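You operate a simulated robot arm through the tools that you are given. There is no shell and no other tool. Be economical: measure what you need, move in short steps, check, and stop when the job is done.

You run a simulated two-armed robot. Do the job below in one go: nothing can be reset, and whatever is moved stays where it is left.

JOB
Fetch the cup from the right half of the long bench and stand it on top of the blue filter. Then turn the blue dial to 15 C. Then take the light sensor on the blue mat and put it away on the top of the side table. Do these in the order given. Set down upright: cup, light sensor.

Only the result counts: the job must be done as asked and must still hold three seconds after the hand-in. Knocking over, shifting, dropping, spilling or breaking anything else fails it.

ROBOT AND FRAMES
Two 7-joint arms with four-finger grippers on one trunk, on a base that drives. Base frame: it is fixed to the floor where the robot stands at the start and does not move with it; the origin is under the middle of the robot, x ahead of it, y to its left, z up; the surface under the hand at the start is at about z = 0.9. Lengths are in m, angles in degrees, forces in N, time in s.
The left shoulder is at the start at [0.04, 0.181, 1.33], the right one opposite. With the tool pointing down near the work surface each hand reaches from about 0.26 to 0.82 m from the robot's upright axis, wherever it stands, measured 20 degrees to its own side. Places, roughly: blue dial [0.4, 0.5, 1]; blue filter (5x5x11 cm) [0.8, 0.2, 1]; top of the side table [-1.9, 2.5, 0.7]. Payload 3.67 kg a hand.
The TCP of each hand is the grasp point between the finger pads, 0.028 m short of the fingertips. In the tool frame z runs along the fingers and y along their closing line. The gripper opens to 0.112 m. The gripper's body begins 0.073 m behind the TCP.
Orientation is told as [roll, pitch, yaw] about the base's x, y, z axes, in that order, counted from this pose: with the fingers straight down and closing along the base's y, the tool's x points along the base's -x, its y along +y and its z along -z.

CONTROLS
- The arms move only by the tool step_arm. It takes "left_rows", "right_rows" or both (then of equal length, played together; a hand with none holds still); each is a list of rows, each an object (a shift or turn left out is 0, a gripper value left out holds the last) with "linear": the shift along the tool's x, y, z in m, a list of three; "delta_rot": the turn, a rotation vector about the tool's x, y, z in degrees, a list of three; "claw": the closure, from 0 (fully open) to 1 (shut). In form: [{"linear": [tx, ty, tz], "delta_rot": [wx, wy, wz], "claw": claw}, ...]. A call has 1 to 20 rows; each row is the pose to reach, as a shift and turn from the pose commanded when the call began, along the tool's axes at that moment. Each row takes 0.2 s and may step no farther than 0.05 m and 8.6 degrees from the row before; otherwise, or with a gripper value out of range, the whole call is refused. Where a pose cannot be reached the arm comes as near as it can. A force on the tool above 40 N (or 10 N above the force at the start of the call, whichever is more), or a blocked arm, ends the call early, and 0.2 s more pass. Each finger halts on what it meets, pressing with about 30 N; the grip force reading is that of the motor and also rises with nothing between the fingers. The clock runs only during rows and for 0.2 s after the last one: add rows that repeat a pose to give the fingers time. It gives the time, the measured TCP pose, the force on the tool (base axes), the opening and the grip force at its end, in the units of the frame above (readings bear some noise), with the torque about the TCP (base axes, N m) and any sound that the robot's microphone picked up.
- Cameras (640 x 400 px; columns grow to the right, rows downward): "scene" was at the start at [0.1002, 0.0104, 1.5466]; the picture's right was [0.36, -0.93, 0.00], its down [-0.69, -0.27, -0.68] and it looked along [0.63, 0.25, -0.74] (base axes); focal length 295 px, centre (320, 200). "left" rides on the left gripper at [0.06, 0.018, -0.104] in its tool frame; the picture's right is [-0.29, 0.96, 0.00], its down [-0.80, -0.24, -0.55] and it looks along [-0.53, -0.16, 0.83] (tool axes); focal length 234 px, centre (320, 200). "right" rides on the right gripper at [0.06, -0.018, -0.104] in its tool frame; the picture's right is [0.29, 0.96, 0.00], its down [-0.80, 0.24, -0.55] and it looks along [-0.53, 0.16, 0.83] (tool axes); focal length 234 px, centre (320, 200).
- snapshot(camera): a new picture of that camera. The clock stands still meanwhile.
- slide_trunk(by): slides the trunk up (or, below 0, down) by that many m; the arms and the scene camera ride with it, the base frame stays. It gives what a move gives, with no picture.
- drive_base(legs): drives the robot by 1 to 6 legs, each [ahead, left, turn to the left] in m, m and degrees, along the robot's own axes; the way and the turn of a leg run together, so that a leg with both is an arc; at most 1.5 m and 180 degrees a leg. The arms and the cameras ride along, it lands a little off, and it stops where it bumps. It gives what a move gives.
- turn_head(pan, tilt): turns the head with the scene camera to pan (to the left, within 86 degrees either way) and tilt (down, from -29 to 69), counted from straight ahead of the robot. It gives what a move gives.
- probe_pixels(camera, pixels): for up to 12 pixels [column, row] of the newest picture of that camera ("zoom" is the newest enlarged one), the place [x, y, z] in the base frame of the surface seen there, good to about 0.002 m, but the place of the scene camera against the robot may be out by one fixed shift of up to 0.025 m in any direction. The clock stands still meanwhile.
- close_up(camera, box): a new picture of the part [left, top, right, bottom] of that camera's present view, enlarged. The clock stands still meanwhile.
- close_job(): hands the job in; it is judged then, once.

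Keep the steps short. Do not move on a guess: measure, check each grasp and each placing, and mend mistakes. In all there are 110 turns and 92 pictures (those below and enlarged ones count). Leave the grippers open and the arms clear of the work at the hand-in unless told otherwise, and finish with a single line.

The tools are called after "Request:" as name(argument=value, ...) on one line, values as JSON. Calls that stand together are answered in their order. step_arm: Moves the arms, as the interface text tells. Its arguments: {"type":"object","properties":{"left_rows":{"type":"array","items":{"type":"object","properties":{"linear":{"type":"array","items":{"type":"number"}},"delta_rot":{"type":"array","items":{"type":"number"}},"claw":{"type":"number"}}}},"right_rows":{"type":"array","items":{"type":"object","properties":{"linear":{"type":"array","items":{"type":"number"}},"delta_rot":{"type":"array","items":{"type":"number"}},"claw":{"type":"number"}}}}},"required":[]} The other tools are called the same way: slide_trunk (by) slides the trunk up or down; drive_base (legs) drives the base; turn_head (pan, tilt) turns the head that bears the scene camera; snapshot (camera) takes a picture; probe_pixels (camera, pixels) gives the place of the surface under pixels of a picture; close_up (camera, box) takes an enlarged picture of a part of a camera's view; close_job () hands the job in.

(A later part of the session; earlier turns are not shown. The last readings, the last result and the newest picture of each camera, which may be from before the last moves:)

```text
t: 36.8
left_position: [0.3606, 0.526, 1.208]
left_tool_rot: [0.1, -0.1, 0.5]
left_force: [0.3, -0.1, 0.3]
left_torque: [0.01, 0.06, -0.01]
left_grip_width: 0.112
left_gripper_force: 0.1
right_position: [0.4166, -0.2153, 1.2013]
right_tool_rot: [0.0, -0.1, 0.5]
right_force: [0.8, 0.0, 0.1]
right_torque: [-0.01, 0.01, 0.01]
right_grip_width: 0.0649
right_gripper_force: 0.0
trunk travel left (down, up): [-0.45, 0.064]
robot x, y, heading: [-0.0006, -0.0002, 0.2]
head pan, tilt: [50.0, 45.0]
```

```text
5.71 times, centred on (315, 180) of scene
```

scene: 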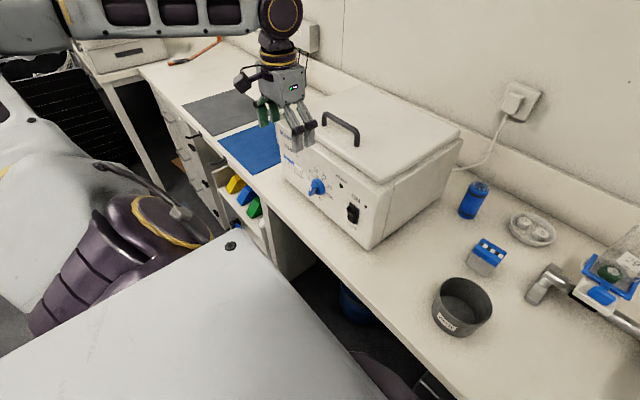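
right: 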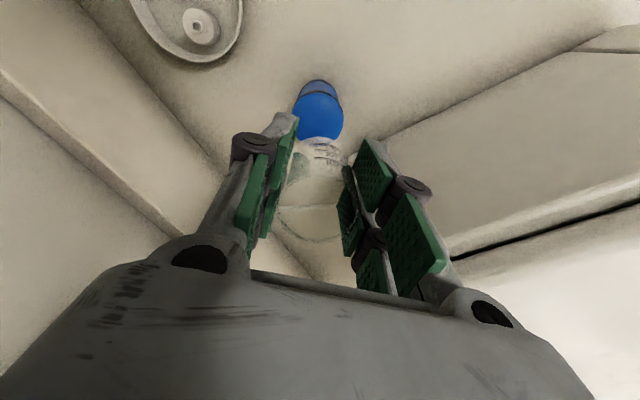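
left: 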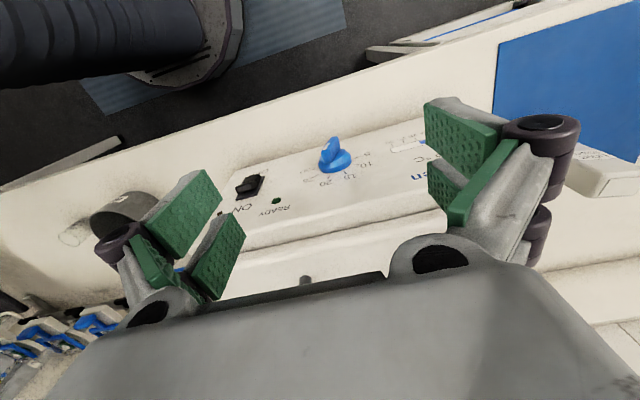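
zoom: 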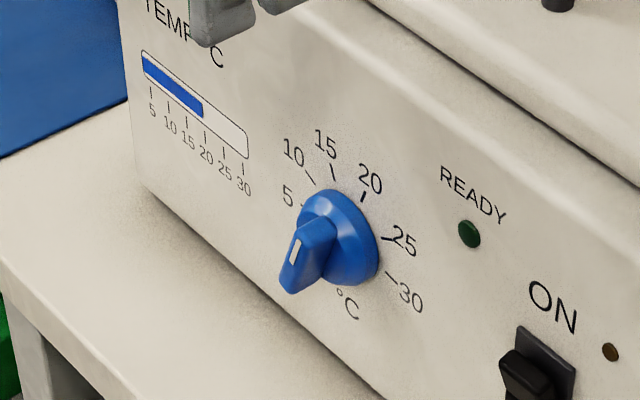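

The panel is a plane at x≈0.449; dial axis about (y,z)=(0.5215,1.0045). Ticks are ~41° apart: 15 lies 20.6° left of up, and the white mark now stands at about 21° right of up (20). So it needs about 42° to the left. I pitch the left hand to point forward while drawing back.

Request:
step_arm(left_rows=[{"linear": [0.005, 0, 0.004], "delta_rot": [0, -7.5, 0]}, {"linear": [0.01, 0, 0.008], "delta_rot": [0, -15, 0]}, {"linear": [0.02, 0, 0.012], "delta_rot": [0, -22.5, 0]}, {"linear": [0.03, 0, 0.018], "delta_rot": [0, -30, 0]}, {"linear": [0.04, 0, 0.024], "delta_rot": [0, -37.5, 0]}, {"linear": [0.05, 0, 0.03], "delta_rot": [0, -45, 0]}, {"linear": [0.06, 0, 0.036], "delta_rot": [0, -52.5, 0]}, {"linear": [0.065, 0, 0.042], "delta_rot": [0, -60, 0]}, {"linear": [0.07, 0, 0.048], "delta_rot": [0, -67.5, 0]}, {"linear": [0.07, 0, 0.054], "delta_rot": [0, -75, 0]}, {"linear": [0.07, 0, 0.06], "delta_rot": [0, -82.5, 0]}, {"linear": [0.07, 0, 0.06], "delta_rot": [0, -90, 0]}, {"linear": [0.07, 0, 0.06], "delta_rot": [0, -90, 0]}])

Request:
snapshot(camera="left")

Request:
snapshot(camera="scene")

```text
t: 39.6
left_position: [0.402, 0.5324, 1.1431]
left_tool_rot: [6.2, -87.4, -7.0]
left_force: [-0.1, 0.4, -0.4]
left_torque: [-0.02, 0.0, -0.01]
left_grip_width: 0.1121
left_gripper_force: 0.0
left hand out of reach, approached as far as the arm can: row 6, 7, 8, 9, 10, 11, 12, 13
right_position: [0.4182, -0.2171, 1.2016]
right_tool_rot: [0.0, 0.0, 0.5]
right_force: [-0.6, -1.1, -0.5]
right_torque: [0.02, 0.04, -0.04]
right_grip_width: 0.0649
right_gripper_force: 0.2
trunk travel left (down, up): [-0.45, 0.064]
robot x, y, heading: [0.0008, 0.0018, 0.5]
head pan, tilt: [50.0, 45.0]
```

```text
54 pictures are left
```

left: 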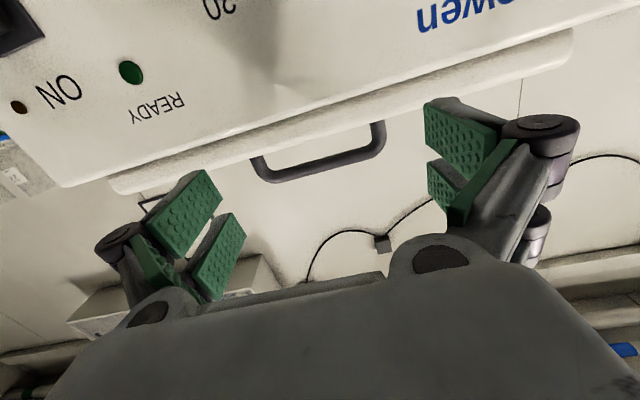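

```text
53 pictures are left
```

scene: 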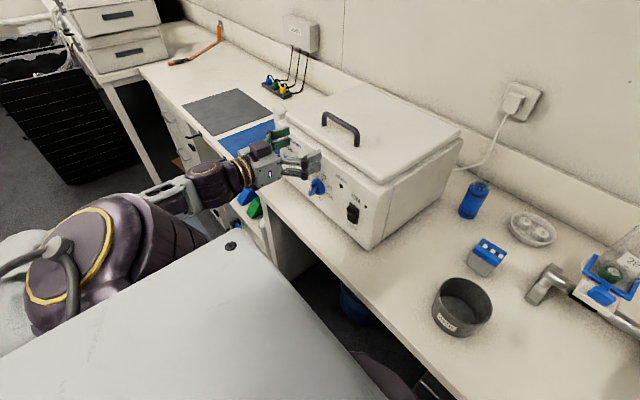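

The arm can't fold that close. I drive the base straight back 0.2 m to give room.

Request:
drive_base(legs=[[-0.2, 0, 0]])

```text
t: 41.2
left_position: [0.2059, 0.5294, 1.1427]
left_tool_rot: [6.5, -87.3, -7.5]
left_force: [0.1, 0.1, -0.1]
left_torque: [-0.02, 0.03, 0.02]
left_grip_width: 0.1121
left_gripper_force: 0.2
right_position: [0.2188, -0.2208, 1.2012]
right_tool_rot: [0.0, 0.1, 0.3]
right_force: [-0.2, 0.5, 0.8]
right_torque: [0.0, 0.04, 0.01]
right_grip_width: 0.065
right_gripper_force: 0.2
trunk travel left (down, up): [-0.45, 0.064]
robot x, y, heading: [-0.2001, 0.0023, 0.4]
head pan, tilt: [50.0, 45.0]
```

I send a tiny forward step to learn which pose counts as commanded.

Request:
step_arm(left_rows=[{"linear": [0, 0, 0.02]}, {"linear": [0, 0, 0.02]}])

```text
t: 41.8
left_position: [0.2241, 0.5288, 1.1415]
left_tool_rot: [6.3, -87.4, -7.2]
left_force: [-0.2, 0.3, -0.2]
left_torque: [-0.03, 0.03, -0.03]
left_grip_width: 0.112
left_gripper_force: 0.1
right_position: [0.2176, -0.221, 1.2021]
right_tool_rot: [0.1, 0.0, 0.3]
right_force: [-1.0, -0.2, 0.5]
right_torque: [0.01, -0.01, 0.01]
right_grip_width: 0.0648
right_gripper_force: 0.0
trunk travel left (down, up): [-0.45, 0.064]
robot x, y, heading: [-0.1952, -0.0033, 0.4]
head pan, tilt: [50.0, 45.0]
```

The command follows the real pose (pitch −87°, nearly straight forward). I lower the hand to the dial's height, still 0.15 m in front, rolling 21° to match the blade, fingers 45 mm open.

Request:
step_arm(left_rows=[{"linear": [0.025, -0.002, 0.01], "delta_rot": [-0.2, -0.6, 4], "claw": 0.6}, {"linear": [0.05, -0.004, 0.02], "delta_rot": [-0.4, -1.2, 8], "claw": 0.6}, {"linear": [0.075, -0.006, 0.03], "delta_rot": [-0.6, -1.8, 12], "claw": 0.6}, {"linear": [0.1, -0.007, 0.04], "delta_rot": [-0.8, -2.4, 16], "claw": 0.6}, {"linear": [0.12, -0.007, 0.05], "delta_rot": [-0.9, -2.6, 19], "claw": 0.6}, {"linear": [0.135, -0.007, 0.052], "delta_rot": [-0.9, -2.6, 21.5], "claw": 0.6}, {"linear": [0.135, -0.007, 0.052], "delta_rot": [-0.9, -2.6, 21.5], "claw": 0.6}])

Request:
snapshot(camera="left")

Request:
snapshot(camera="scene")

```text
t: 43.4
left_position: [0.2585, 0.5552, 1.0472]
left_tool_rot: [89.5, -68.0, -90.4]
left_force: [-1.1, 0.0, 0.2]
left_torque: [0.01, 0.0, 0.02]
left_grip_width: 0.0447
left_gripper_force: 0.1
left hand out of reach, approached as far as the arm can: row 3, 4, 5, 6, 7
right_position: [0.218, -0.2201, 1.2021]
right_tool_rot: [0.1, 0.1, 0.4]
right_force: [-1.0, -0.4, 0.3]
right_torque: [0.0, -0.02, 0.01]
right_grip_width: 0.065
right_gripper_force: 0.0
trunk travel left (down, up): [-0.45, 0.064]
robot x, y, heading: [-0.1964, -0.0008, 0.4]
head pan, tilt: [50.0, 45.0]
```

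```text
52 pictures are left
```

left: 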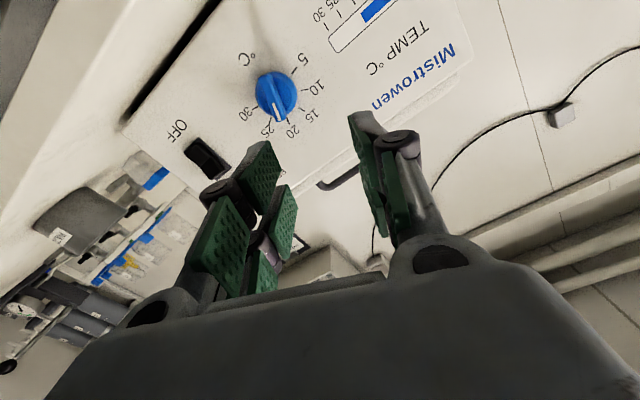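

```text
51 pictures are left
```

scene: 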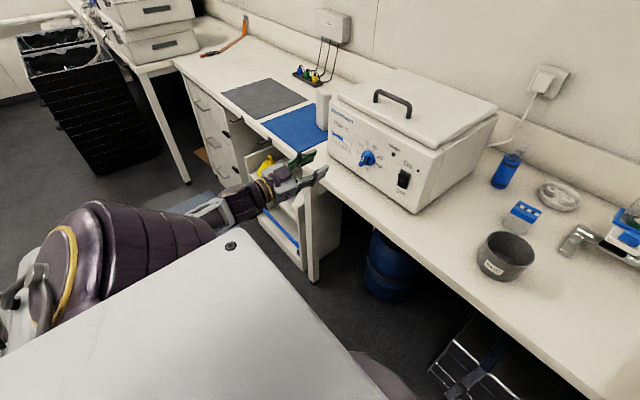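

A white cylinder – the light sensor – now shows on the mat at (325,110). The wrist is at its limit; I enlarge the dial, then back off 0.12 m and lower the trunk 0.12 m to ease the reach.

Request:
close_up(camera="left", box=[226, 50, 336, 140])

Request:
drive_base(legs=[[-0.12, 0, 0]])

Request:
slide_trunk(by=-0.12)

```text
4.44 times, centred on (281, 95) of left
```

zoom: 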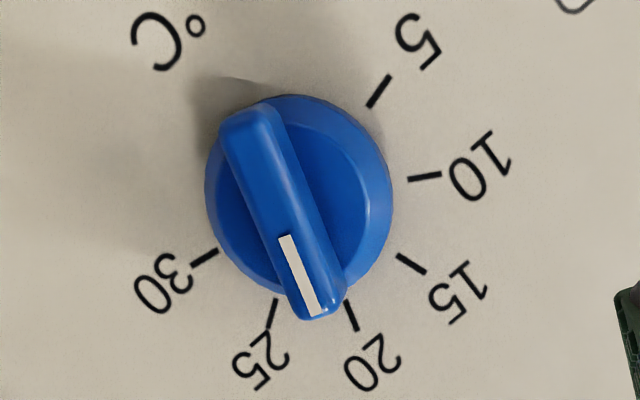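

```text
t: 44.7
left_position: [0.1388, 0.556, 1.0465]
left_tool_rot: [89.5, -68.2, -90.3]
left_force: [0.3, 0.3, 0.0]
left_torque: [0.0, 0.0, 0.01]
left_grip_width: 0.0447
left_gripper_force: 0.0
right_position: [0.1002, -0.2198, 1.2024]
right_tool_rot: [0.0, 0.2, 0.3]
right_force: [-0.6, 0.9, -1.4]
right_torque: [0.01, 0.01, 0.0]
right_grip_width: 0.0651
right_gripper_force: 0.1
trunk travel left (down, up): [-0.45, 0.064]
robot x, y, heading: [-0.3217, -0.0025, 0.3]
head pan, tilt: [50.0, 45.0]
```

```text
t: 46.2
left_position: [0.139, 0.5548, 0.9265]
left_tool_rot: [89.4, -68.2, -90.4]
left_force: [1.0, -0.3, 0.3]
left_torque: [-0.01, -0.01, -0.03]
left_grip_width: 0.0447
left_gripper_force: 0.0
right_position: [0.0988, -0.2209, 1.0814]
right_tool_rot: [0.0, 0.1, 0.2]
right_force: [-0.5, 0.2, -0.2]
right_torque: [0.04, -0.03, -0.01]
right_grip_width: 0.0648
right_gripper_force: 0.1
trunk travel left (down, up): [-0.33, 0.184]
robot x, y, heading: [-0.3169, 0.0023, 0.3]
head pan, tilt: [50.0, 45.0]
```

The mark points at about 20. The hand's orientation is now exact (pointing +x, closing line rolled 21.8°). I raise it and bring it to 0.33 in x, on the dial's axis.

Request:
step_arm(left_rows=[{"linear": [-0.03, 0.001, 0]}, {"linear": [-0.06, 0.001, 0]}, {"linear": [-0.084, 0.002, 0.01]}, {"linear": [-0.084, 0.002, 0.05]}, {"linear": [-0.084, 0.002, 0.09]}, {"linear": [-0.084, 0.002, 0.13]}, {"linear": [-0.084, 0.002, 0.16]}, {"linear": [-0.084, 0.002, 0.191]}, {"linear": [-0.084, 0.002, 0.191]}])

Request:
snapshot(camera="left")

```text
t: 48.2
left_position: [0.3296, 0.5241, 1.0045]
left_tool_rot: [89.8, -68.3, -90.8]
left_force: [-0.2, 0.1, -1.9]
left_torque: [0.01, -0.03, -0.01]
left_grip_width: 0.045
left_gripper_force: 0.1
right_position: [0.0972, -0.2196, 1.0813]
right_tool_rot: [-0.1, 0.1, 0.3]
right_force: [-0.2, 0.2, -0.1]
right_torque: [-0.01, -0.05, 0.0]
right_grip_width: 0.0649
right_gripper_force: 0.0
trunk travel left (down, up): [-0.33, 0.184]
robot x, y, heading: [-0.3173, 0.0003, 0.6]
head pan, tilt: [50.0, 45.0]
```

```text
49 pictures are left
```

left: 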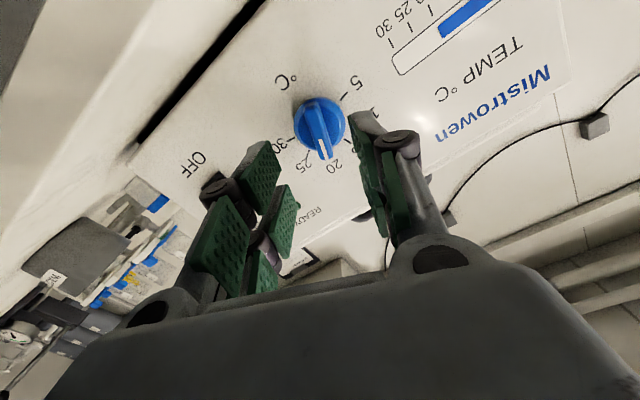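

Reached. I enlarge the dial seen at (320,122) and probe it for the exact centre and blade angle.

Request:
close_up(camera="left", box=[270, 70, 380, 180])

Request:
probe_pixels(camera="left", pixels=[[314, 106], [321, 140], [326, 157], [318, 125], [345, 120], [297, 125], [324, 150], [312, 100], [335, 105], [319, 115]])

```text
3.64 times, centred on (325, 125) of left
```

zoom: 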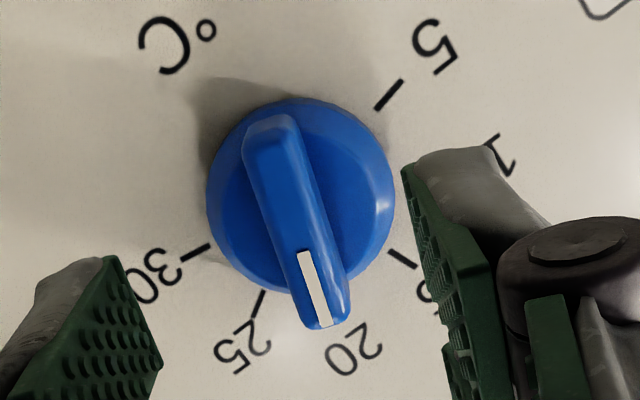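

```text
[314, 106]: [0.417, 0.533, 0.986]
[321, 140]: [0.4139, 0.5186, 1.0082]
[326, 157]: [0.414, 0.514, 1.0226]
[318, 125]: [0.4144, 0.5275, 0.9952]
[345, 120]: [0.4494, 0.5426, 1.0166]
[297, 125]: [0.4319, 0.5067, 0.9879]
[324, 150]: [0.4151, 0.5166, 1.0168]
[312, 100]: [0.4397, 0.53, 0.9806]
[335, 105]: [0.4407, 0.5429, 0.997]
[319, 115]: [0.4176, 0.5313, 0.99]
```

Blade centre (0.524,1.0045), tilt 22°: aligned with the hand. I advance 70 mm so the fingertips straddle the blade.

Request:
step_arm(left_rows=[{"linear": [0, 0, 0.02]}, {"linear": [0, 0.0005, 0.04]}, {"linear": [0, 0.0005, 0.055]}, {"linear": [0, 0.0005, 0.065]}, {"linear": [0, 0.0005, 0.07]}, {"linear": [0, 0.0005, 0.07]}])

Request:
close_up(camera="left", box=[240, 70, 400, 230])

```text
t: 49.6
left_position: [0.3985, 0.5227, 1.0039]
left_tool_rot: [89.5, -68.3, -90.3]
left_force: [-0.6, 0.8, -0.6]
left_torque: [0.01, -0.02, -0.04]
left_grip_width: 0.0447
left_gripper_force: 0.1
right_position: [0.0977, -0.2201, 1.0803]
right_tool_rot: [0.0, 0.0, 0.3]
right_force: [0.2, 0.6, -0.3]
right_torque: [0.0, -0.01, 0.02]
right_grip_width: 0.0647
right_gripper_force: 0.0
trunk travel left (down, up): [-0.33, 0.184]
robot x, y, heading: [-0.3148, 0.0012, 0.1]
head pan, tilt: [50.0, 45.0]
```

```text
2.50 times, centred on (320, 150) of left
```

zoom: 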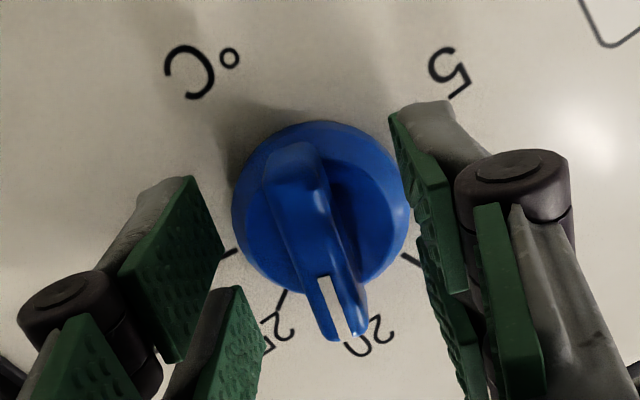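

Straddled. I close onto the blade.

Request:
step_arm(left_rows=[{"claw": 0.75}, {"claw": 0.85}, {"claw": 0.95}, {"claw": 1.0}, {"claw": 1.0}])

Request:
close_up(camera="left", box=[240, 70, 400, 230])

```text
t: 50.8
left_position: [0.3988, 0.5218, 1.0031]
left_tool_rot: [89.5, -68.2, -90.5]
left_force: [0.6, -2.1, 0.2]
left_torque: [0.02, -0.06, -0.03]
left_grip_width: 0.013
left_gripper_force: 45.2
right_position: [0.0984, -0.2203, 1.0815]
right_tool_rot: [0.0, 0.0, 0.2]
right_force: [-0.3, 0.3, -0.9]
right_torque: [-0.02, 0.01, 0.01]
right_grip_width: 0.0652
right_gripper_force: 0.0
trunk travel left (down, up): [-0.33, 0.184]
robot x, y, heading: [-0.3221, -0.0048, 0.4]
head pan, tilt: [50.0, 45.0]
```

```text
2.50 times, centred on (320, 150) of left
```

zoom: 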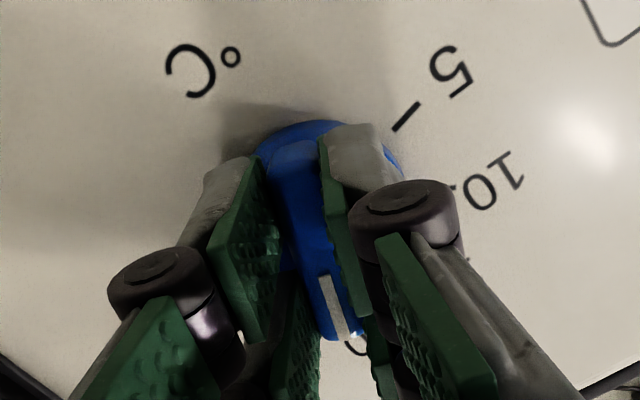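

Gripped (13 mm). I turn −20° about the tool axis first and check.

Request:
step_arm(left_rows=[{"delta_rot": [0, 0, -5]}, {"delta_rot": [0, 0, -10]}, {"delta_rot": [0, 0, -15]}, {"delta_rot": [0, 0, -20]}, {"delta_rot": [0, 0, -20]}])

Request:
close_up(camera="left", box=[240, 70, 400, 230])

```text
t: 52.0
left_position: [0.4015, 0.5222, 1.0038]
left_tool_rot: [83.4, -88.1, -84.3]
left_force: [-4.8, -2.8, -4.5]
left_torque: [-0.01, -1.04, -0.09]
left_grip_width: 0.0131
left_gripper_force: 45.1
right_position: [0.0996, -0.2208, 1.0817]
right_tool_rot: [0.0, 0.1, 0.4]
right_force: [0.9, 0.0, -0.2]
right_torque: [0.01, 0.01, -0.01]
right_grip_width: 0.065
right_gripper_force: 0.1
trunk travel left (down, up): [-0.33, 0.184]
robot x, y, heading: [-0.3197, 0.0006, 0.4]
head pan, tilt: [50.0, 45.0]
```

```text
2.50 times, centred on (320, 150) of left
```

zoom: 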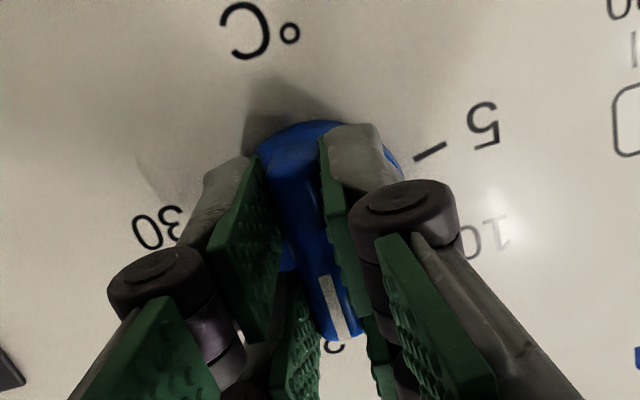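

The dial turns with the hand. I go on −23° and ease back 2 mm.

Request:
step_arm(left_rows=[{"linear": [0, 0, -0.001], "delta_rot": [0, 0, -5]}, {"linear": [0, 0, -0.002], "delta_rot": [0, 0, -10]}, {"linear": [0, 0, -0.002], "delta_rot": [0, 0, -15]}, {"linear": [0, 0, -0.002], "delta_rot": [0, 0, -20]}, {"linear": [0, 0, -0.002], "delta_rot": [0, 0, -23]}, {"linear": [0, 0, -0.002], "delta_rot": [0, 0, -23]}])

Request:
close_up(camera="left", box=[240, 70, 400, 230])

```text
t: 53.4
left_position: [0.4, 0.5222, 1.0045]
left_tool_rot: [-89.6, -68.8, 88.7]
left_force: [15.7, 0.0, 1.5]
left_torque: [-0.01, -0.59, 0.19]
left_grip_width: 0.0128
left_gripper_force: 44.9
right_position: [0.1007, -0.2207, 1.0803]
right_tool_rot: [0.0, 0.2, 0.3]
right_force: [1.0, -0.2, 0.2]
right_torque: [0.01, 0.03, -0.01]
right_grip_width: 0.065
right_gripper_force: 0.1
trunk travel left (down, up): [-0.33, 0.184]
robot x, y, heading: [-0.3137, -0.0014, 0.4]
head pan, tilt: [50.0, 45.0]
```

```text
2.50 times, centred on (320, 150) of left
```

zoom: 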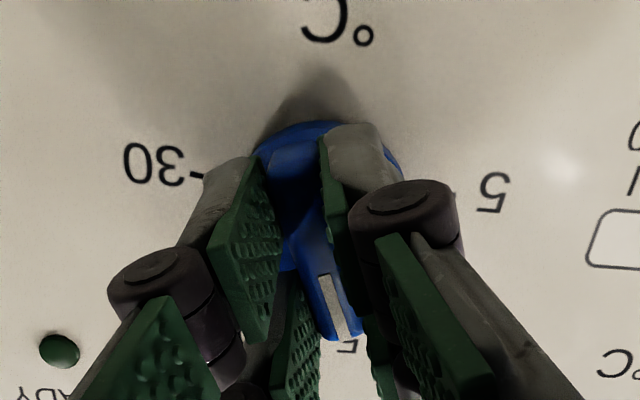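

Tool roll is now −21°, matching 15. I relax the pull, open, and draw back 7 cm to check the mark.

Request:
step_arm(left_rows=[{"linear": [0, 0, 0.0015]}, {"linear": [0, 0, 0.0015], "claw": 0.9}, {"linear": [0, 0, 0.0015], "claw": 0.75}, {"linear": [0, 0, 0.0015], "claw": 0.6}, {"linear": [0, 0, 0.0015], "claw": 0.6}, {"linear": [0, 0, -0.015]}, {"linear": [0, 0, -0.04]}, {"linear": [0, 0, -0.07]}, {"linear": [0, 0, -0.07]}])

Request:
close_up(camera="left", box=[270, 70, 380, 180])

Request:
snapshot(camera="scene")

```text
t: 55.4
left_position: [0.3256, 0.5232, 1.0028]
left_tool_rot: [-89.5, -68.7, 88.6]
left_force: [-0.4, 0.5, 0.2]
left_torque: [-0.01, 0.0, -0.01]
left_grip_width: 0.0448
left_gripper_force: 0.1
right_position: [0.0994, -0.221, 1.0796]
right_tool_rot: [0.0, 0.1, 0.3]
right_force: [-0.4, -0.1, 0.2]
right_torque: [-0.01, 0.01, -0.02]
right_grip_width: 0.0646
right_gripper_force: 0.0
trunk travel left (down, up): [-0.33, 0.184]
robot x, y, heading: [-0.3191, -0.0036, 0.4]
head pan, tilt: [50.0, 45.0]
```

```text
3.64 times, centred on (325, 125) of left
```

zoom: 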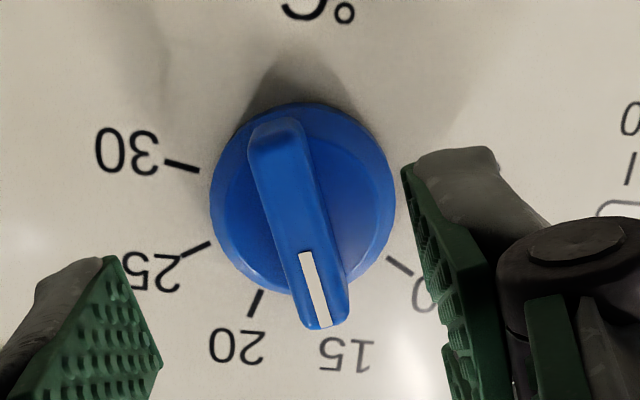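

```text
42 pictures are left
```

scene: 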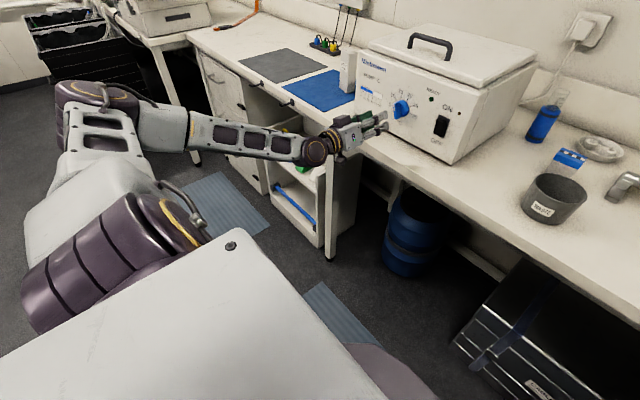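

The mark points at the hidden 15 tick, midway between 20 and 10. I probe the blade's centre line and the ticks for the exact angle.

Request:
probe_pixels(camera="zoom", pixels=[[400, 120], [400, 121]])

Request:
close_up(camera="left", box=[270, 70, 380, 180])

Request:
probe_pixels(camera="zoom", pixels=[[277, 140], [284, 170], [293, 200], [304, 240], [316, 285], [323, 310], [260, 291], [250, 315], [389, 258], [413, 274], [166, 163], [211, 243]])

```text
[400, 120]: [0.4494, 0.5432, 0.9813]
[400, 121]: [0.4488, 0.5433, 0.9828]
```

```text
3.64 times, centred on (325, 125) of left
```

zoom: 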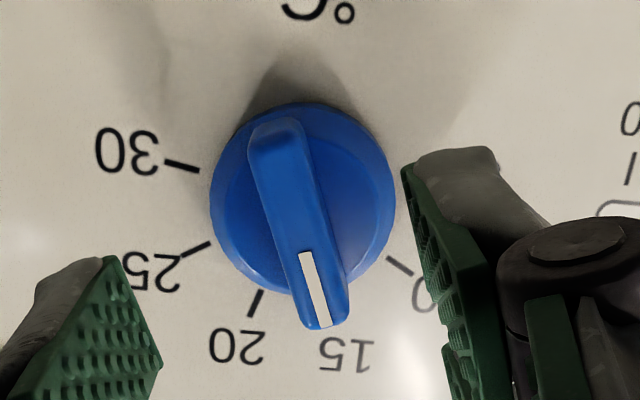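

```text
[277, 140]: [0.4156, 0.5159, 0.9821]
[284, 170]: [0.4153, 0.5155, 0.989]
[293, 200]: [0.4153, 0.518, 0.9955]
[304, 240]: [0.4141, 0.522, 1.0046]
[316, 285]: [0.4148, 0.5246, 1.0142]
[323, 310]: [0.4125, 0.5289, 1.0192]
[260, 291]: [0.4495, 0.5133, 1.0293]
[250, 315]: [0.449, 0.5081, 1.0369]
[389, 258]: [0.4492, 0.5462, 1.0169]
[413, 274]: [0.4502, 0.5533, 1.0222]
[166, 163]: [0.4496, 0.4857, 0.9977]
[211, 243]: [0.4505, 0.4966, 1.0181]
```

The blade reads 19.6° left of up against the 15 tick's ~19–20°: the dial is at 15. Now I draw the left hand back off the bench and look at the sensor, near (347,70) of the scene view, and at the cup.

Request:
step_arm(left_rows=[{"linear": [0, 0, -0.04]}, {"linear": [0, 0, -0.08]}, {"linear": [0, 0, -0.12]}, {"linear": [0, 0, -0.15]}])

Request:
close_up(camera="scene", box=[270, 30, 410, 120])

Request:
probe_pixels(camera="zoom", pixels=[[345, 110], [345, 150], [330, 250], [350, 210], [362, 150], [330, 180], [350, 90], [200, 300], [120, 200], [400, 330]])

Request:
close_up(camera="scene", box=[500, 70, 600, 150])

```text
t: 56.4
left_position: [0.176, 0.5236, 1.006]
left_tool_rot: [-89.9, -68.8, 89.0]
left_force: [0.5, -0.3, 0.6]
left_torque: [0.0, 0.02, 0.03]
left_grip_width: 0.0449
left_gripper_force: 0.1
right_position: [0.0975, -0.2216, 1.08]
right_tool_rot: [0.0, 0.0, 0.3]
right_force: [-0.2, -0.9, -0.4]
right_torque: [0.02, 0.02, 0.0]
right_grip_width: 0.0649
right_gripper_force: 0.0
trunk travel left (down, up): [-0.33, 0.184]
robot x, y, heading: [-0.3163, -0.0004, 0.0]
head pan, tilt: [50.0, 45.0]
```

```text
4.44 times, centred on (340, 75) of scene
```

zoom: 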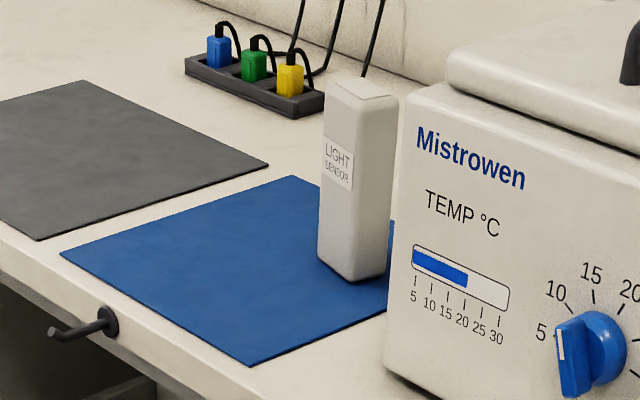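

```text
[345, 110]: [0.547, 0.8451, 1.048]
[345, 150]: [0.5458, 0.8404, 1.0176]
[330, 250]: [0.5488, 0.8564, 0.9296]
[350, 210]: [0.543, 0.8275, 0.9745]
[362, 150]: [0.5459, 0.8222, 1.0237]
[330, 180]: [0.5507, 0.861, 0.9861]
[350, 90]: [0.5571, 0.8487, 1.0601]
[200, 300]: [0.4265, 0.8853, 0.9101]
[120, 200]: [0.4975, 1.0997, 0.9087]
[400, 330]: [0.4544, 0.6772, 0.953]
```

```text
5.00 times, centred on (550, 110) of scene
```

zoom: 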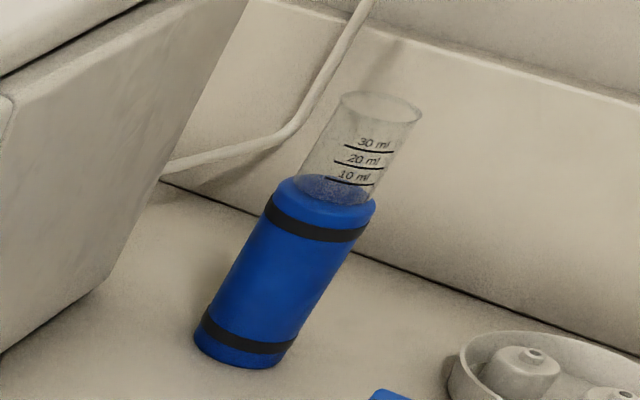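

The cup stands well on the filter. The sensor is an upright box about 0.15 m tall near (0.56,0.85). I restore the left hand to pointing down: first undo the roll, then pitch back while rising, and raise the trunk.

Request:
slide_trunk(by=0.12)

Request:
step_arm(left_rows=[{"delta_rot": [0, 0, 7]}, {"delta_rot": [0, 0, 14]}, {"delta_rot": [0, 0, 21.2]}, {"delta_rot": [0, 0, 21.2]}])

Request:
step_arm(left_rows=[{"linear": [-0.01, 0, 0], "delta_rot": [0, 7.5, 0], "claw": 0.0}, {"linear": [-0.02, 0, 0], "delta_rot": [0, 15, 0]}, {"linear": [-0.03, 0, 0], "delta_rot": [0, 22.5, 0]}, {"linear": [-0.04, 0, 0], "delta_rot": [0, 30, 0]}, {"linear": [-0.05, 0, 0], "delta_rot": [0, 37.5, 0]}, {"linear": [-0.06, 0, 0], "delta_rot": [0, 45, 0]}, {"linear": [-0.07, 0, 0], "delta_rot": [0, 52.5, 0]}, {"linear": [-0.08, 0, 0], "delta_rot": [0, 60, 0]}, {"linear": [-0.08, 0, 0], "delta_rot": [0, 67.5, 0]}, {"linear": [-0.08, 0, 0], "delta_rot": [0, 75, 0]}, {"linear": [-0.08, 0, 0], "delta_rot": [0, 82.5, 0]}, {"linear": [-0.08, 0, 0], "delta_rot": [0, 90, 0]}, {"linear": [-0.08, 0, 0], "delta_rot": [0, 90, 0]}])

```text
t: 57.9
left_position: [0.1774, 0.5236, 1.1265]
left_tool_rot: [-89.5, -68.9, 88.7]
left_force: [-0.6, 0.1, -0.6]
left_torque: [-0.04, -0.01, 0.01]
left_grip_width: 0.0447
left_gripper_force: 0.0
right_position: [0.0984, -0.221, 1.2021]
right_tool_rot: [0.1, 0.0, 0.4]
right_force: [-0.1, 0.1, -0.9]
right_torque: [0.02, -0.01, 0.01]
right_grip_width: 0.0652
right_gripper_force: 0.1
trunk travel left (down, up): [-0.45, 0.064]
robot x, y, heading: [-0.3133, -0.0026, 0.4]
head pan, tilt: [50.0, 45.0]
```

```text
t: 58.9
left_position: [0.1766, 0.5245, 1.1266]
left_tool_rot: [26.4, -89.9, -27.3]
left_force: [0.2, -0.4, -0.4]
left_torque: [0.0, 0.01, 0.0]
left_grip_width: 0.0447
left_gripper_force: 0.2
right_position: [0.0995, -0.2209, 1.201]
right_tool_rot: [0.0, -0.1, 0.2]
right_force: [0.7, -0.5, 0.2]
right_torque: [-0.01, 0.02, 0.0]
right_grip_width: 0.0648
right_gripper_force: 0.1
trunk travel left (down, up): [-0.45, 0.064]
robot x, y, heading: [-0.3164, -0.0012, 0.4]
head pan, tilt: [50.0, 45.0]
```

```text
t: 61.7
left_position: [0.1757, 0.5242, 1.206]
left_tool_rot: [0.0, 0.2, -0.8]
left_force: [0.2, -0.8, -0.2]
left_torque: [-0.02, -0.03, 0.0]
left_grip_width: 0.1118
left_gripper_force: 0.0
right_position: [0.0985, -0.2207, 1.2024]
right_tool_rot: [0.0, 0.1, 0.3]
right_force: [0.3, -0.6, 0.4]
right_torque: [0.01, -0.04, 0.05]
right_grip_width: 0.0648
right_gripper_force: 0.1
trunk travel left (down, up): [-0.45, 0.064]
robot x, y, heading: [-0.3139, -0.0033, 0.4]
head pan, tilt: [50.0, 45.0]
```

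The left hand points down again. I drive 0.6 m left, then 0.2 m ahead.

Request:
drive_base(legs=[[0, 0.6, 0], [0.2, 0, 0]])

Request:
turn_head(pan=20, tilt=45)

Request:
snapshot(camera="scene")

Request:
snapshot(camera="left")

```text
t: 66.4
left_position: [0.3732, 1.1197, 1.2089]
left_tool_rot: [0.1, 0.1, -1.0]
left_force: [-0.3, 0.9, 0.2]
left_torque: [0.0, -0.03, 0.01]
left_grip_width: 0.112
left_gripper_force: 0.0
right_position: [0.2928, 0.3754, 1.2022]
right_tool_rot: [0.0, -0.1, 0.2]
right_force: [0.1, 0.0, 1.0]
right_torque: [0.0, -0.04, -0.02]
right_grip_width: 0.065
right_gripper_force: 0.1
trunk travel left (down, up): [-0.45, 0.064]
robot x, y, heading: [-0.1236, 0.5918, 0.2]
head pan, tilt: [50.0, 45.0]
```

```text
t: 67.3
left_position: [0.3749, 1.1187, 1.2071]
left_tool_rot: [0.1, 0.1, -1.0]
left_force: [0.1, 0.1, 0.2]
left_torque: [-0.02, -0.04, -0.02]
left_grip_width: 0.1121
left_gripper_force: 0.0
right_position: [0.2934, 0.375, 1.2024]
right_tool_rot: [0.0, 0.0, 0.2]
right_force: [-0.1, -0.2, 0.5]
right_torque: [0.02, -0.01, -0.02]
right_grip_width: 0.0653
right_gripper_force: 0.1
trunk travel left (down, up): [-0.45, 0.064]
robot x, y, heading: [-0.1178, 0.594, 0.0]
head pan, tilt: [20.0, 45.0]
```

```text
38 pictures are left
```

scene: 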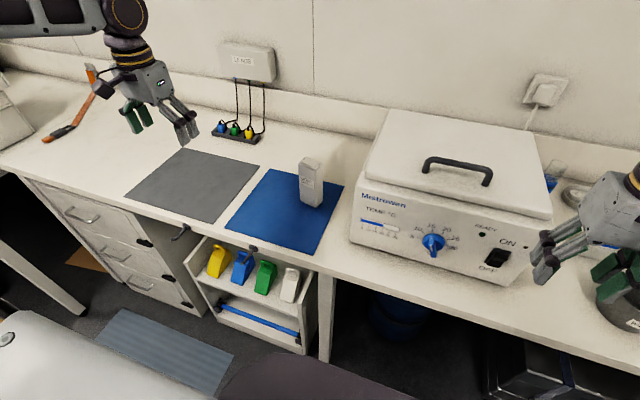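

```text
37 pictures are left
```

left: 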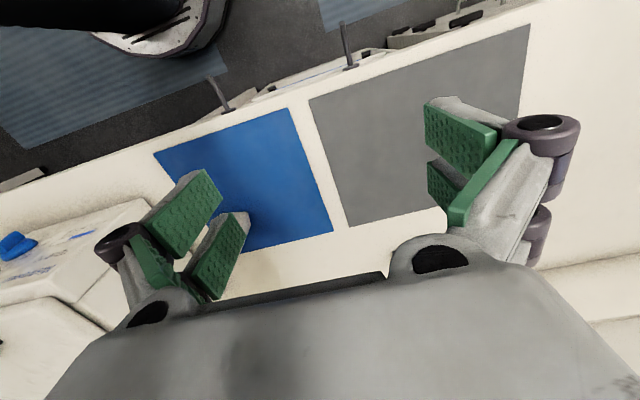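

I move the left hand towards the sensor, staying high at z≈1.22, to view it with the wrist camera.

Request:
step_arm(left_rows=[{"linear": [-0.01, -0.04, -0.015]}, {"linear": [-0.02, -0.08, -0.015]}, {"linear": [-0.03, -0.12, -0.015]}, {"linear": [-0.04, -0.16, -0.015]}, {"linear": [-0.05, -0.2, -0.015]}, {"linear": [-0.056, -0.24, -0.015]}, {"linear": [-0.056, -0.258, -0.015]}, {"linear": [-0.056, -0.258, -0.015]}])

Request:
snapshot(camera="left")

```text
t: 69.1
left_position: [0.4263, 0.8626, 1.2207]
left_tool_rot: [-0.1, 0.2, -0.9]
left_force: [-0.5, 0.0, 0.3]
left_torque: [-0.01, 0.01, -0.03]
left_grip_width: 0.1118
left_gripper_force: 0.1
right_position: [0.2942, 0.3765, 1.2013]
right_tool_rot: [0.0, 0.0, 0.2]
right_force: [-1.3, 0.1, -0.7]
right_torque: [-0.01, -0.02, -0.02]
right_grip_width: 0.065
right_gripper_force: 0.0
trunk travel left (down, up): [-0.45, 0.064]
robot x, y, heading: [-0.122, 0.5933, 0.1]
head pan, tilt: [20.0, 45.0]
```

```text
36 pictures are left
```

left: 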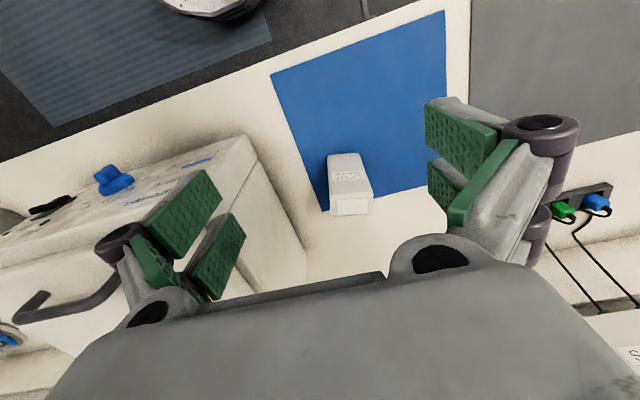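

The sensor shows at (350,185), its top face at about (351,205). I enlarge and probe it.

Request:
close_up(camera="left", box=[310, 140, 390, 230])

Request:
probe_pixels(camera="left", pixels=[[335, 203], [366, 202], [350, 207], [338, 212], [366, 211], [334, 160], [352, 160], [360, 165], [345, 190], [360, 190], [400, 130], [265, 200]])

```text
4.44 times, centred on (350, 185) of left
```

zoom: 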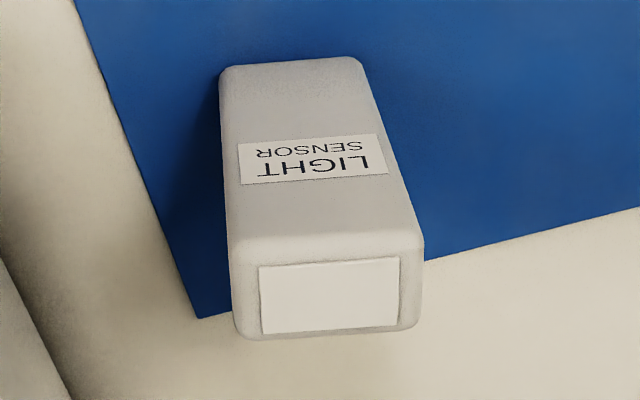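

```text
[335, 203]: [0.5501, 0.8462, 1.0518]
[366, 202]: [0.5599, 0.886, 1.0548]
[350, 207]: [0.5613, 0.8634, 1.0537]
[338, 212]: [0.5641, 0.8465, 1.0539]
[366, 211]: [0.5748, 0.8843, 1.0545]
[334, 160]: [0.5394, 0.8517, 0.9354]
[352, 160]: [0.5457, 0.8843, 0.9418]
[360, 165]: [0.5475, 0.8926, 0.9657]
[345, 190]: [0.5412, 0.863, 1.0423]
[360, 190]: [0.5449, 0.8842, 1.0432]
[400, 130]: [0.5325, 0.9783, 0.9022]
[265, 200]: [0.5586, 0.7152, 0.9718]
```

The sensor is 5.5×3.4×15.5 cm, centre about (0.559,0.866), top z=1.0535, turned about −10°. I move above it, turn the hand to match (+9.6° about tool z), and open to 85 mm.

Request:
step_arm(left_rows=[{"linear": [-0.03, 0.001, 0], "delta_rot": [0, 0, 3], "claw": 0.2}, {"linear": [-0.06, 0.002, 0], "delta_rot": [0, 0, 6], "claw": 0.2}, {"linear": [-0.09, 0.003, 0], "delta_rot": [0, 0, 9.6], "claw": 0.2}, {"linear": [-0.12, 0.005, 0.01], "delta_rot": [0, 0, 9.6]}, {"linear": [-0.133, 0.0055, 0.04], "delta_rot": [0, 0, 9.6]}, {"linear": [-0.133, 0.0055, 0.06], "delta_rot": [0, 0, 9.6]}, {"linear": [-0.133, 0.0055, 0.08], "delta_rot": [0, 0, 9.6]}, {"linear": [-0.133, 0.0055, 0.08], "delta_rot": [0, 0, 9.6]}])

Request:
snapshot(camera="left")

```text
t: 70.9
left_position: [0.558, 0.865, 1.1397]
left_tool_rot: [0.0, 0.2, -10.6]
left_force: [0.1, -0.2, 0.7]
left_torque: [0.01, -0.02, -0.03]
left_grip_width: 0.0897
left_gripper_force: 0.1
right_position: [0.294, 0.3747, 1.2015]
right_tool_rot: [-0.1, 0.0, 0.2]
right_force: [0.6, 0.2, -0.1]
right_torque: [-0.01, 0.04, 0.03]
right_grip_width: 0.0652
right_gripper_force: 0.0
trunk travel left (down, up): [-0.45, 0.064]
robot x, y, heading: [-0.1171, 0.592, 0.1]
head pan, tilt: [20.0, 45.0]
```

```text
34 pictures are left
```

left: 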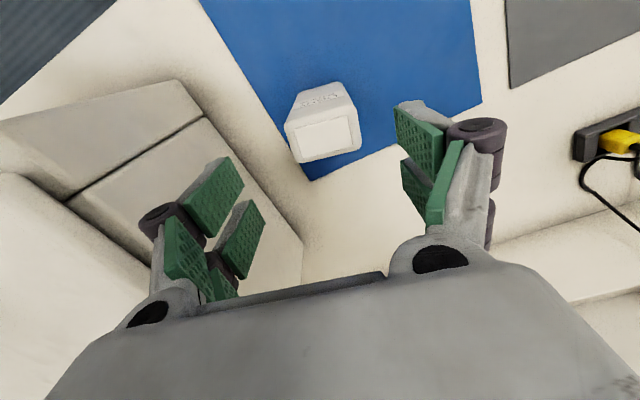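

The top is centred at (322,138), as expected (320,136). I descend to TCP z≈1.0.

Request:
step_arm(left_rows=[{"linear": [0, 0, 0.02]}, {"linear": [0, 0, 0.045]}, {"linear": [0, 0, 0.07]}, {"linear": [0, 0, 0.095]}, {"linear": [0, 0, 0.12]}, {"linear": [0, 0, 0.135]}, {"linear": [0, 0, 0.14]}, {"linear": [0, 0, 0.14]}])

Request:
snapshot(camera="left")

```text
t: 72.7
left_position: [0.5282, 0.8769, 1.0208]
left_tool_rot: [0.0, 0.2, -10.6]
left_force: [0.6, -1.1, -0.7]
left_torque: [0.06, 0.01, -0.02]
left_grip_width: 0.0895
left_gripper_force: 0.2
left hand out of reach, approached as far as the arm can: row 3, 4, 5, 6, 7, 8
right_position: [0.2937, 0.3732, 1.2028]
right_tool_rot: [0.0, 0.0, 0.1]
right_force: [0.4, 0.6, -0.1]
right_torque: [-0.01, 0.01, 0.0]
right_grip_width: 0.0649
right_gripper_force: 0.1
trunk travel left (down, up): [-0.45, 0.064]
robot x, y, heading: [-0.1221, 0.5948, 0.3]
head pan, tilt: [20.0, 45.0]
```

```text
33 pictures are left
```

left: 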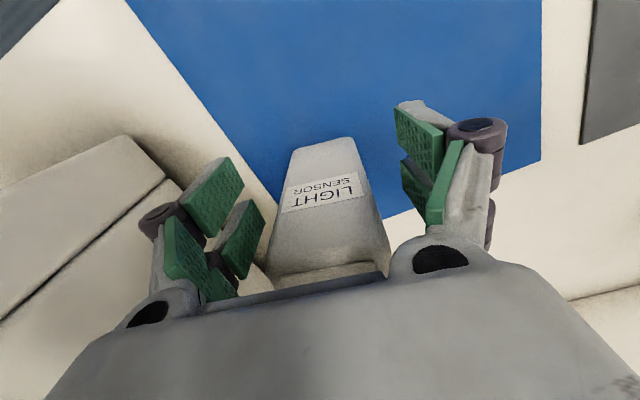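

The arm fell short in reach (no contact). I rise, recentre above the sensor, and will lower the trunk instead.

Request:
step_arm(left_rows=[{"linear": [0, 0, -0.04]}, {"linear": [0, 0, -0.08]}, {"linear": [-0.01, -0.002, -0.11]}, {"linear": [-0.0327, -0.0063, -0.12]}, {"linear": [-0.0327, -0.0063, -0.12]}])

Request:
slide_trunk(by=-0.1)

Request:
snapshot(camera="left")

```text
t: 73.9
left_position: [0.5621, 0.8656, 1.1403]
left_tool_rot: [0.0, 0.2, -10.5]
left_force: [0.2, -0.1, -1.1]
left_torque: [-0.03, -0.01, 0.03]
left_grip_width: 0.0895
left_gripper_force: 0.1
right_position: [0.2943, 0.3754, 1.2019]
right_tool_rot: [0.1, 0.0, 0.3]
right_force: [-1.0, 0.1, 0.6]
right_torque: [0.02, -0.02, 0.0]
right_grip_width: 0.0651
right_gripper_force: 0.0
trunk travel left (down, up): [-0.45, 0.064]
robot x, y, heading: [-0.1247, 0.5942, 0.0]
head pan, tilt: [20.0, 45.0]
```

```text
t: 75.2
left_position: [0.5631, 0.8651, 1.0394]
left_tool_rot: [0.0, 0.1, -10.5]
left_force: [-0.3, -0.5, 0.0]
left_torque: [-0.01, 0.0, -0.02]
left_grip_width: 0.0897
left_gripper_force: 0.0
right_position: [0.2931, 0.3749, 1.1009]
right_tool_rot: [-0.1, 0.0, 0.3]
right_force: [0.6, -0.3, 0.1]
right_torque: [0.01, 0.02, 0.03]
right_grip_width: 0.0648
right_gripper_force: 0.0
trunk travel left (down, up): [-0.35, 0.164]
robot x, y, heading: [-0.1237, 0.5924, 0.4]
head pan, tilt: [20.0, 45.0]
```

```text
32 pictures are left
```

left: 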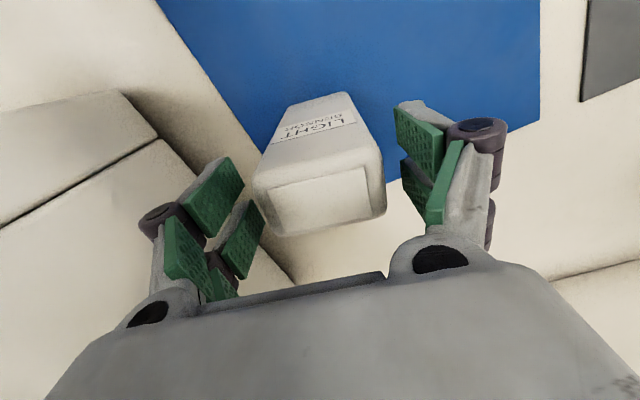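

The sensor stands between the fingers. I lower 35 mm more by arm and close.

Request:
step_arm(left_rows=[{"linear": [0.003, 0, 0.015]}, {"linear": [0.003, 0, 0.03]}, {"linear": [0.003, 0, 0.036]}, {"linear": [0.003, 0, 0.036]}])

Request:
step_arm(left_rows=[{"claw": 0.3}, {"claw": 0.4}, {"claw": 0.5}, {"claw": 0.6}, {"claw": 0.7}, {"claw": 0.8}, {"claw": 0.8}])

Request:
snapshot(camera="left")

```text
t: 76.2
left_position: [0.5601, 0.8664, 1.0034]
left_tool_rot: [-0.1, 0.3, -10.5]
left_force: [0.2, 1.2, -0.6]
left_torque: [0.01, 0.0, 0.01]
left_grip_width: 0.0898
left_gripper_force: 0.0
right_position: [0.2934, 0.3753, 1.1015]
right_tool_rot: [0.1, 0.0, 0.3]
right_force: [0.9, 1.1, -1.5]
right_torque: [0.0, 0.02, 0.02]
right_grip_width: 0.0652
right_gripper_force: 0.0
trunk travel left (down, up): [-0.35, 0.164]
robot x, y, heading: [-0.1216, 0.594, 0.3]
head pan, tilt: [20.0, 45.0]
```

```text
t: 77.8
left_position: [0.5595, 0.8666, 1.0039]
left_tool_rot: [0.0, 0.1, -10.5]
left_force: [0.5, 2.3, 7.6]
left_torque: [-0.09, -0.07, -0.02]
left_grip_width: 0.0652
left_gripper_force: 30.1
right_position: [0.2936, 0.3753, 1.1011]
right_tool_rot: [0.0, 0.0, 0.3]
right_force: [-1.2, 0.2, -0.1]
right_torque: [0.01, 0.0, 0.03]
right_grip_width: 0.0647
right_gripper_force: 0.0
trunk travel left (down, up): [-0.35, 0.164]
robot x, y, heading: [-0.1194, 0.593, 0.2]
head pan, tilt: [20.0, 45.0]
```

```text
31 pictures are left
```

left: 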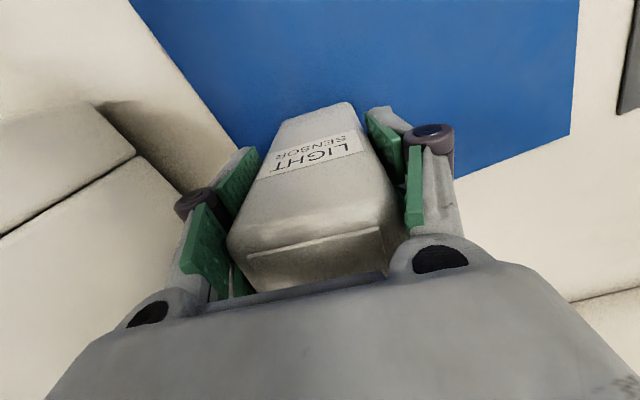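

Gripped at 65 mm, 30 N. I lift 0.1 m with the arm, then raise the trunk.

Request:
step_arm(left_rows=[{"linear": [0, 0, -0.01]}, {"linear": [0, 0, -0.025]}, {"linear": [0, 0, -0.045]}, {"linear": [0, 0, -0.065]}, {"linear": [0, 0, -0.085]}, {"linear": [0, 0, -0.1]}, {"linear": [0, 0, -0.1]}])

Request:
slide_trunk(by=0.1)

Request:
snapshot(camera="scene")

```text
t: 79.5
left_position: [0.5594, 0.8661, 1.1008]
left_tool_rot: [0.0, 0.3, -10.6]
left_force: [0.4, -0.5, -2.4]
left_torque: [0.0, 0.02, 0.02]
left_grip_width: 0.0647
left_gripper_force: 29.8
right_position: [0.2941, 0.3752, 1.1002]
right_tool_rot: [0.0, 0.0, 0.2]
right_force: [-0.3, 0.5, 0.9]
right_torque: [0.02, 0.03, 0.01]
right_grip_width: 0.0648
right_gripper_force: 0.0
trunk travel left (down, up): [-0.35, 0.164]
robot x, y, heading: [-0.1244, 0.5936, 0.1]
head pan, tilt: [20.0, 45.0]
```

```text
t: 80.8
left_position: [0.5601, 0.8659, 1.2029]
left_tool_rot: [0.0, 0.1, -10.5]
left_force: [-0.2, 1.1, -3.0]
left_torque: [-0.02, -0.03, 0.01]
left_grip_width: 0.065
left_gripper_force: 29.1
right_position: [0.2941, 0.3749, 1.202]
right_tool_rot: [0.1, 0.2, 0.1]
right_force: [0.2, 0.1, -0.1]
right_torque: [0.0, -0.06, 0.03]
right_grip_width: 0.0652
right_gripper_force: 0.1
trunk travel left (down, up): [-0.45, 0.064]
robot x, y, heading: [-0.1184, 0.5967, -0.0]
head pan, tilt: [20.0, 45.0]
```

```text
30 pictures are left
```

scene: 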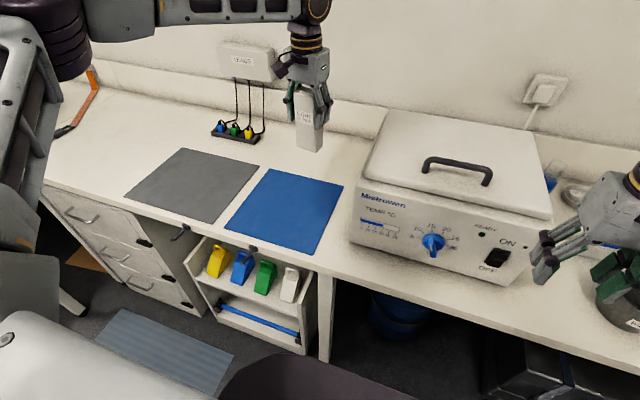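

Held upright. I back off 0.35 m and look left for the side table and the free floor.

Request:
drive_base(legs=[[-0.35, 0, 0]])

Request:
turn_head(pan=86, tilt=25)

Request:
snapshot(camera="scene")

```text
t: 83.1
left_position: [0.2068, 0.8657, 1.2019]
left_tool_rot: [0.1, 0.2, -10.7]
left_force: [1.1, 0.7, -2.0]
left_torque: [0.01, 0.01, 0.05]
left_grip_width: 0.0645
left_gripper_force: 29.5
right_position: [-0.0577, 0.3736, 1.2023]
right_tool_rot: [-0.1, 0.1, 0.2]
right_force: [-0.1, 0.5, 0.1]
right_torque: [0.02, 0.02, 0.01]
right_grip_width: 0.0649
right_gripper_force: 0.0
trunk travel left (down, up): [-0.45, 0.064]
robot x, y, heading: [-0.4704, 0.5976, 0.3]
head pan, tilt: [20.0, 45.0]
```

```text
t: 84.5
left_position: [0.2046, 0.8651, 1.2027]
left_tool_rot: [-0.1, 0.2, -10.6]
left_force: [-1.6, -0.3, -3.2]
left_torque: [0.02, -0.03, 0.03]
left_grip_width: 0.0646
left_gripper_force: 30.0
right_position: [-0.0596, 0.3738, 1.201]
right_tool_rot: [0.1, -0.1, 0.1]
right_force: [-0.6, -0.1, -0.1]
right_torque: [0.0, -0.04, 0.01]
right_grip_width: 0.065
right_gripper_force: 0.0
trunk travel left (down, up): [-0.45, 0.064]
robot x, y, heading: [-0.4772, 0.5936, 0.4]
head pan, tilt: [85.9, 25.0]
```

```text
29 pictures are left
```

scene: 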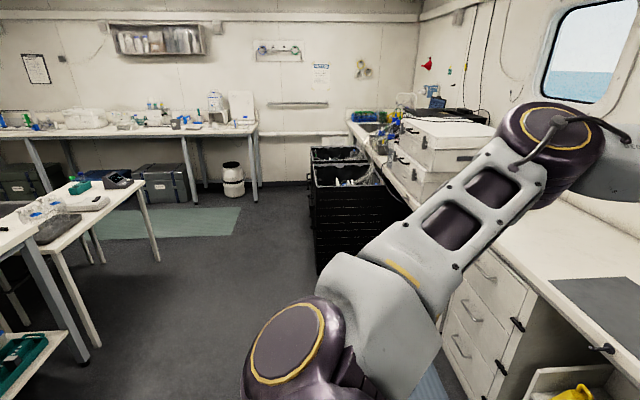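

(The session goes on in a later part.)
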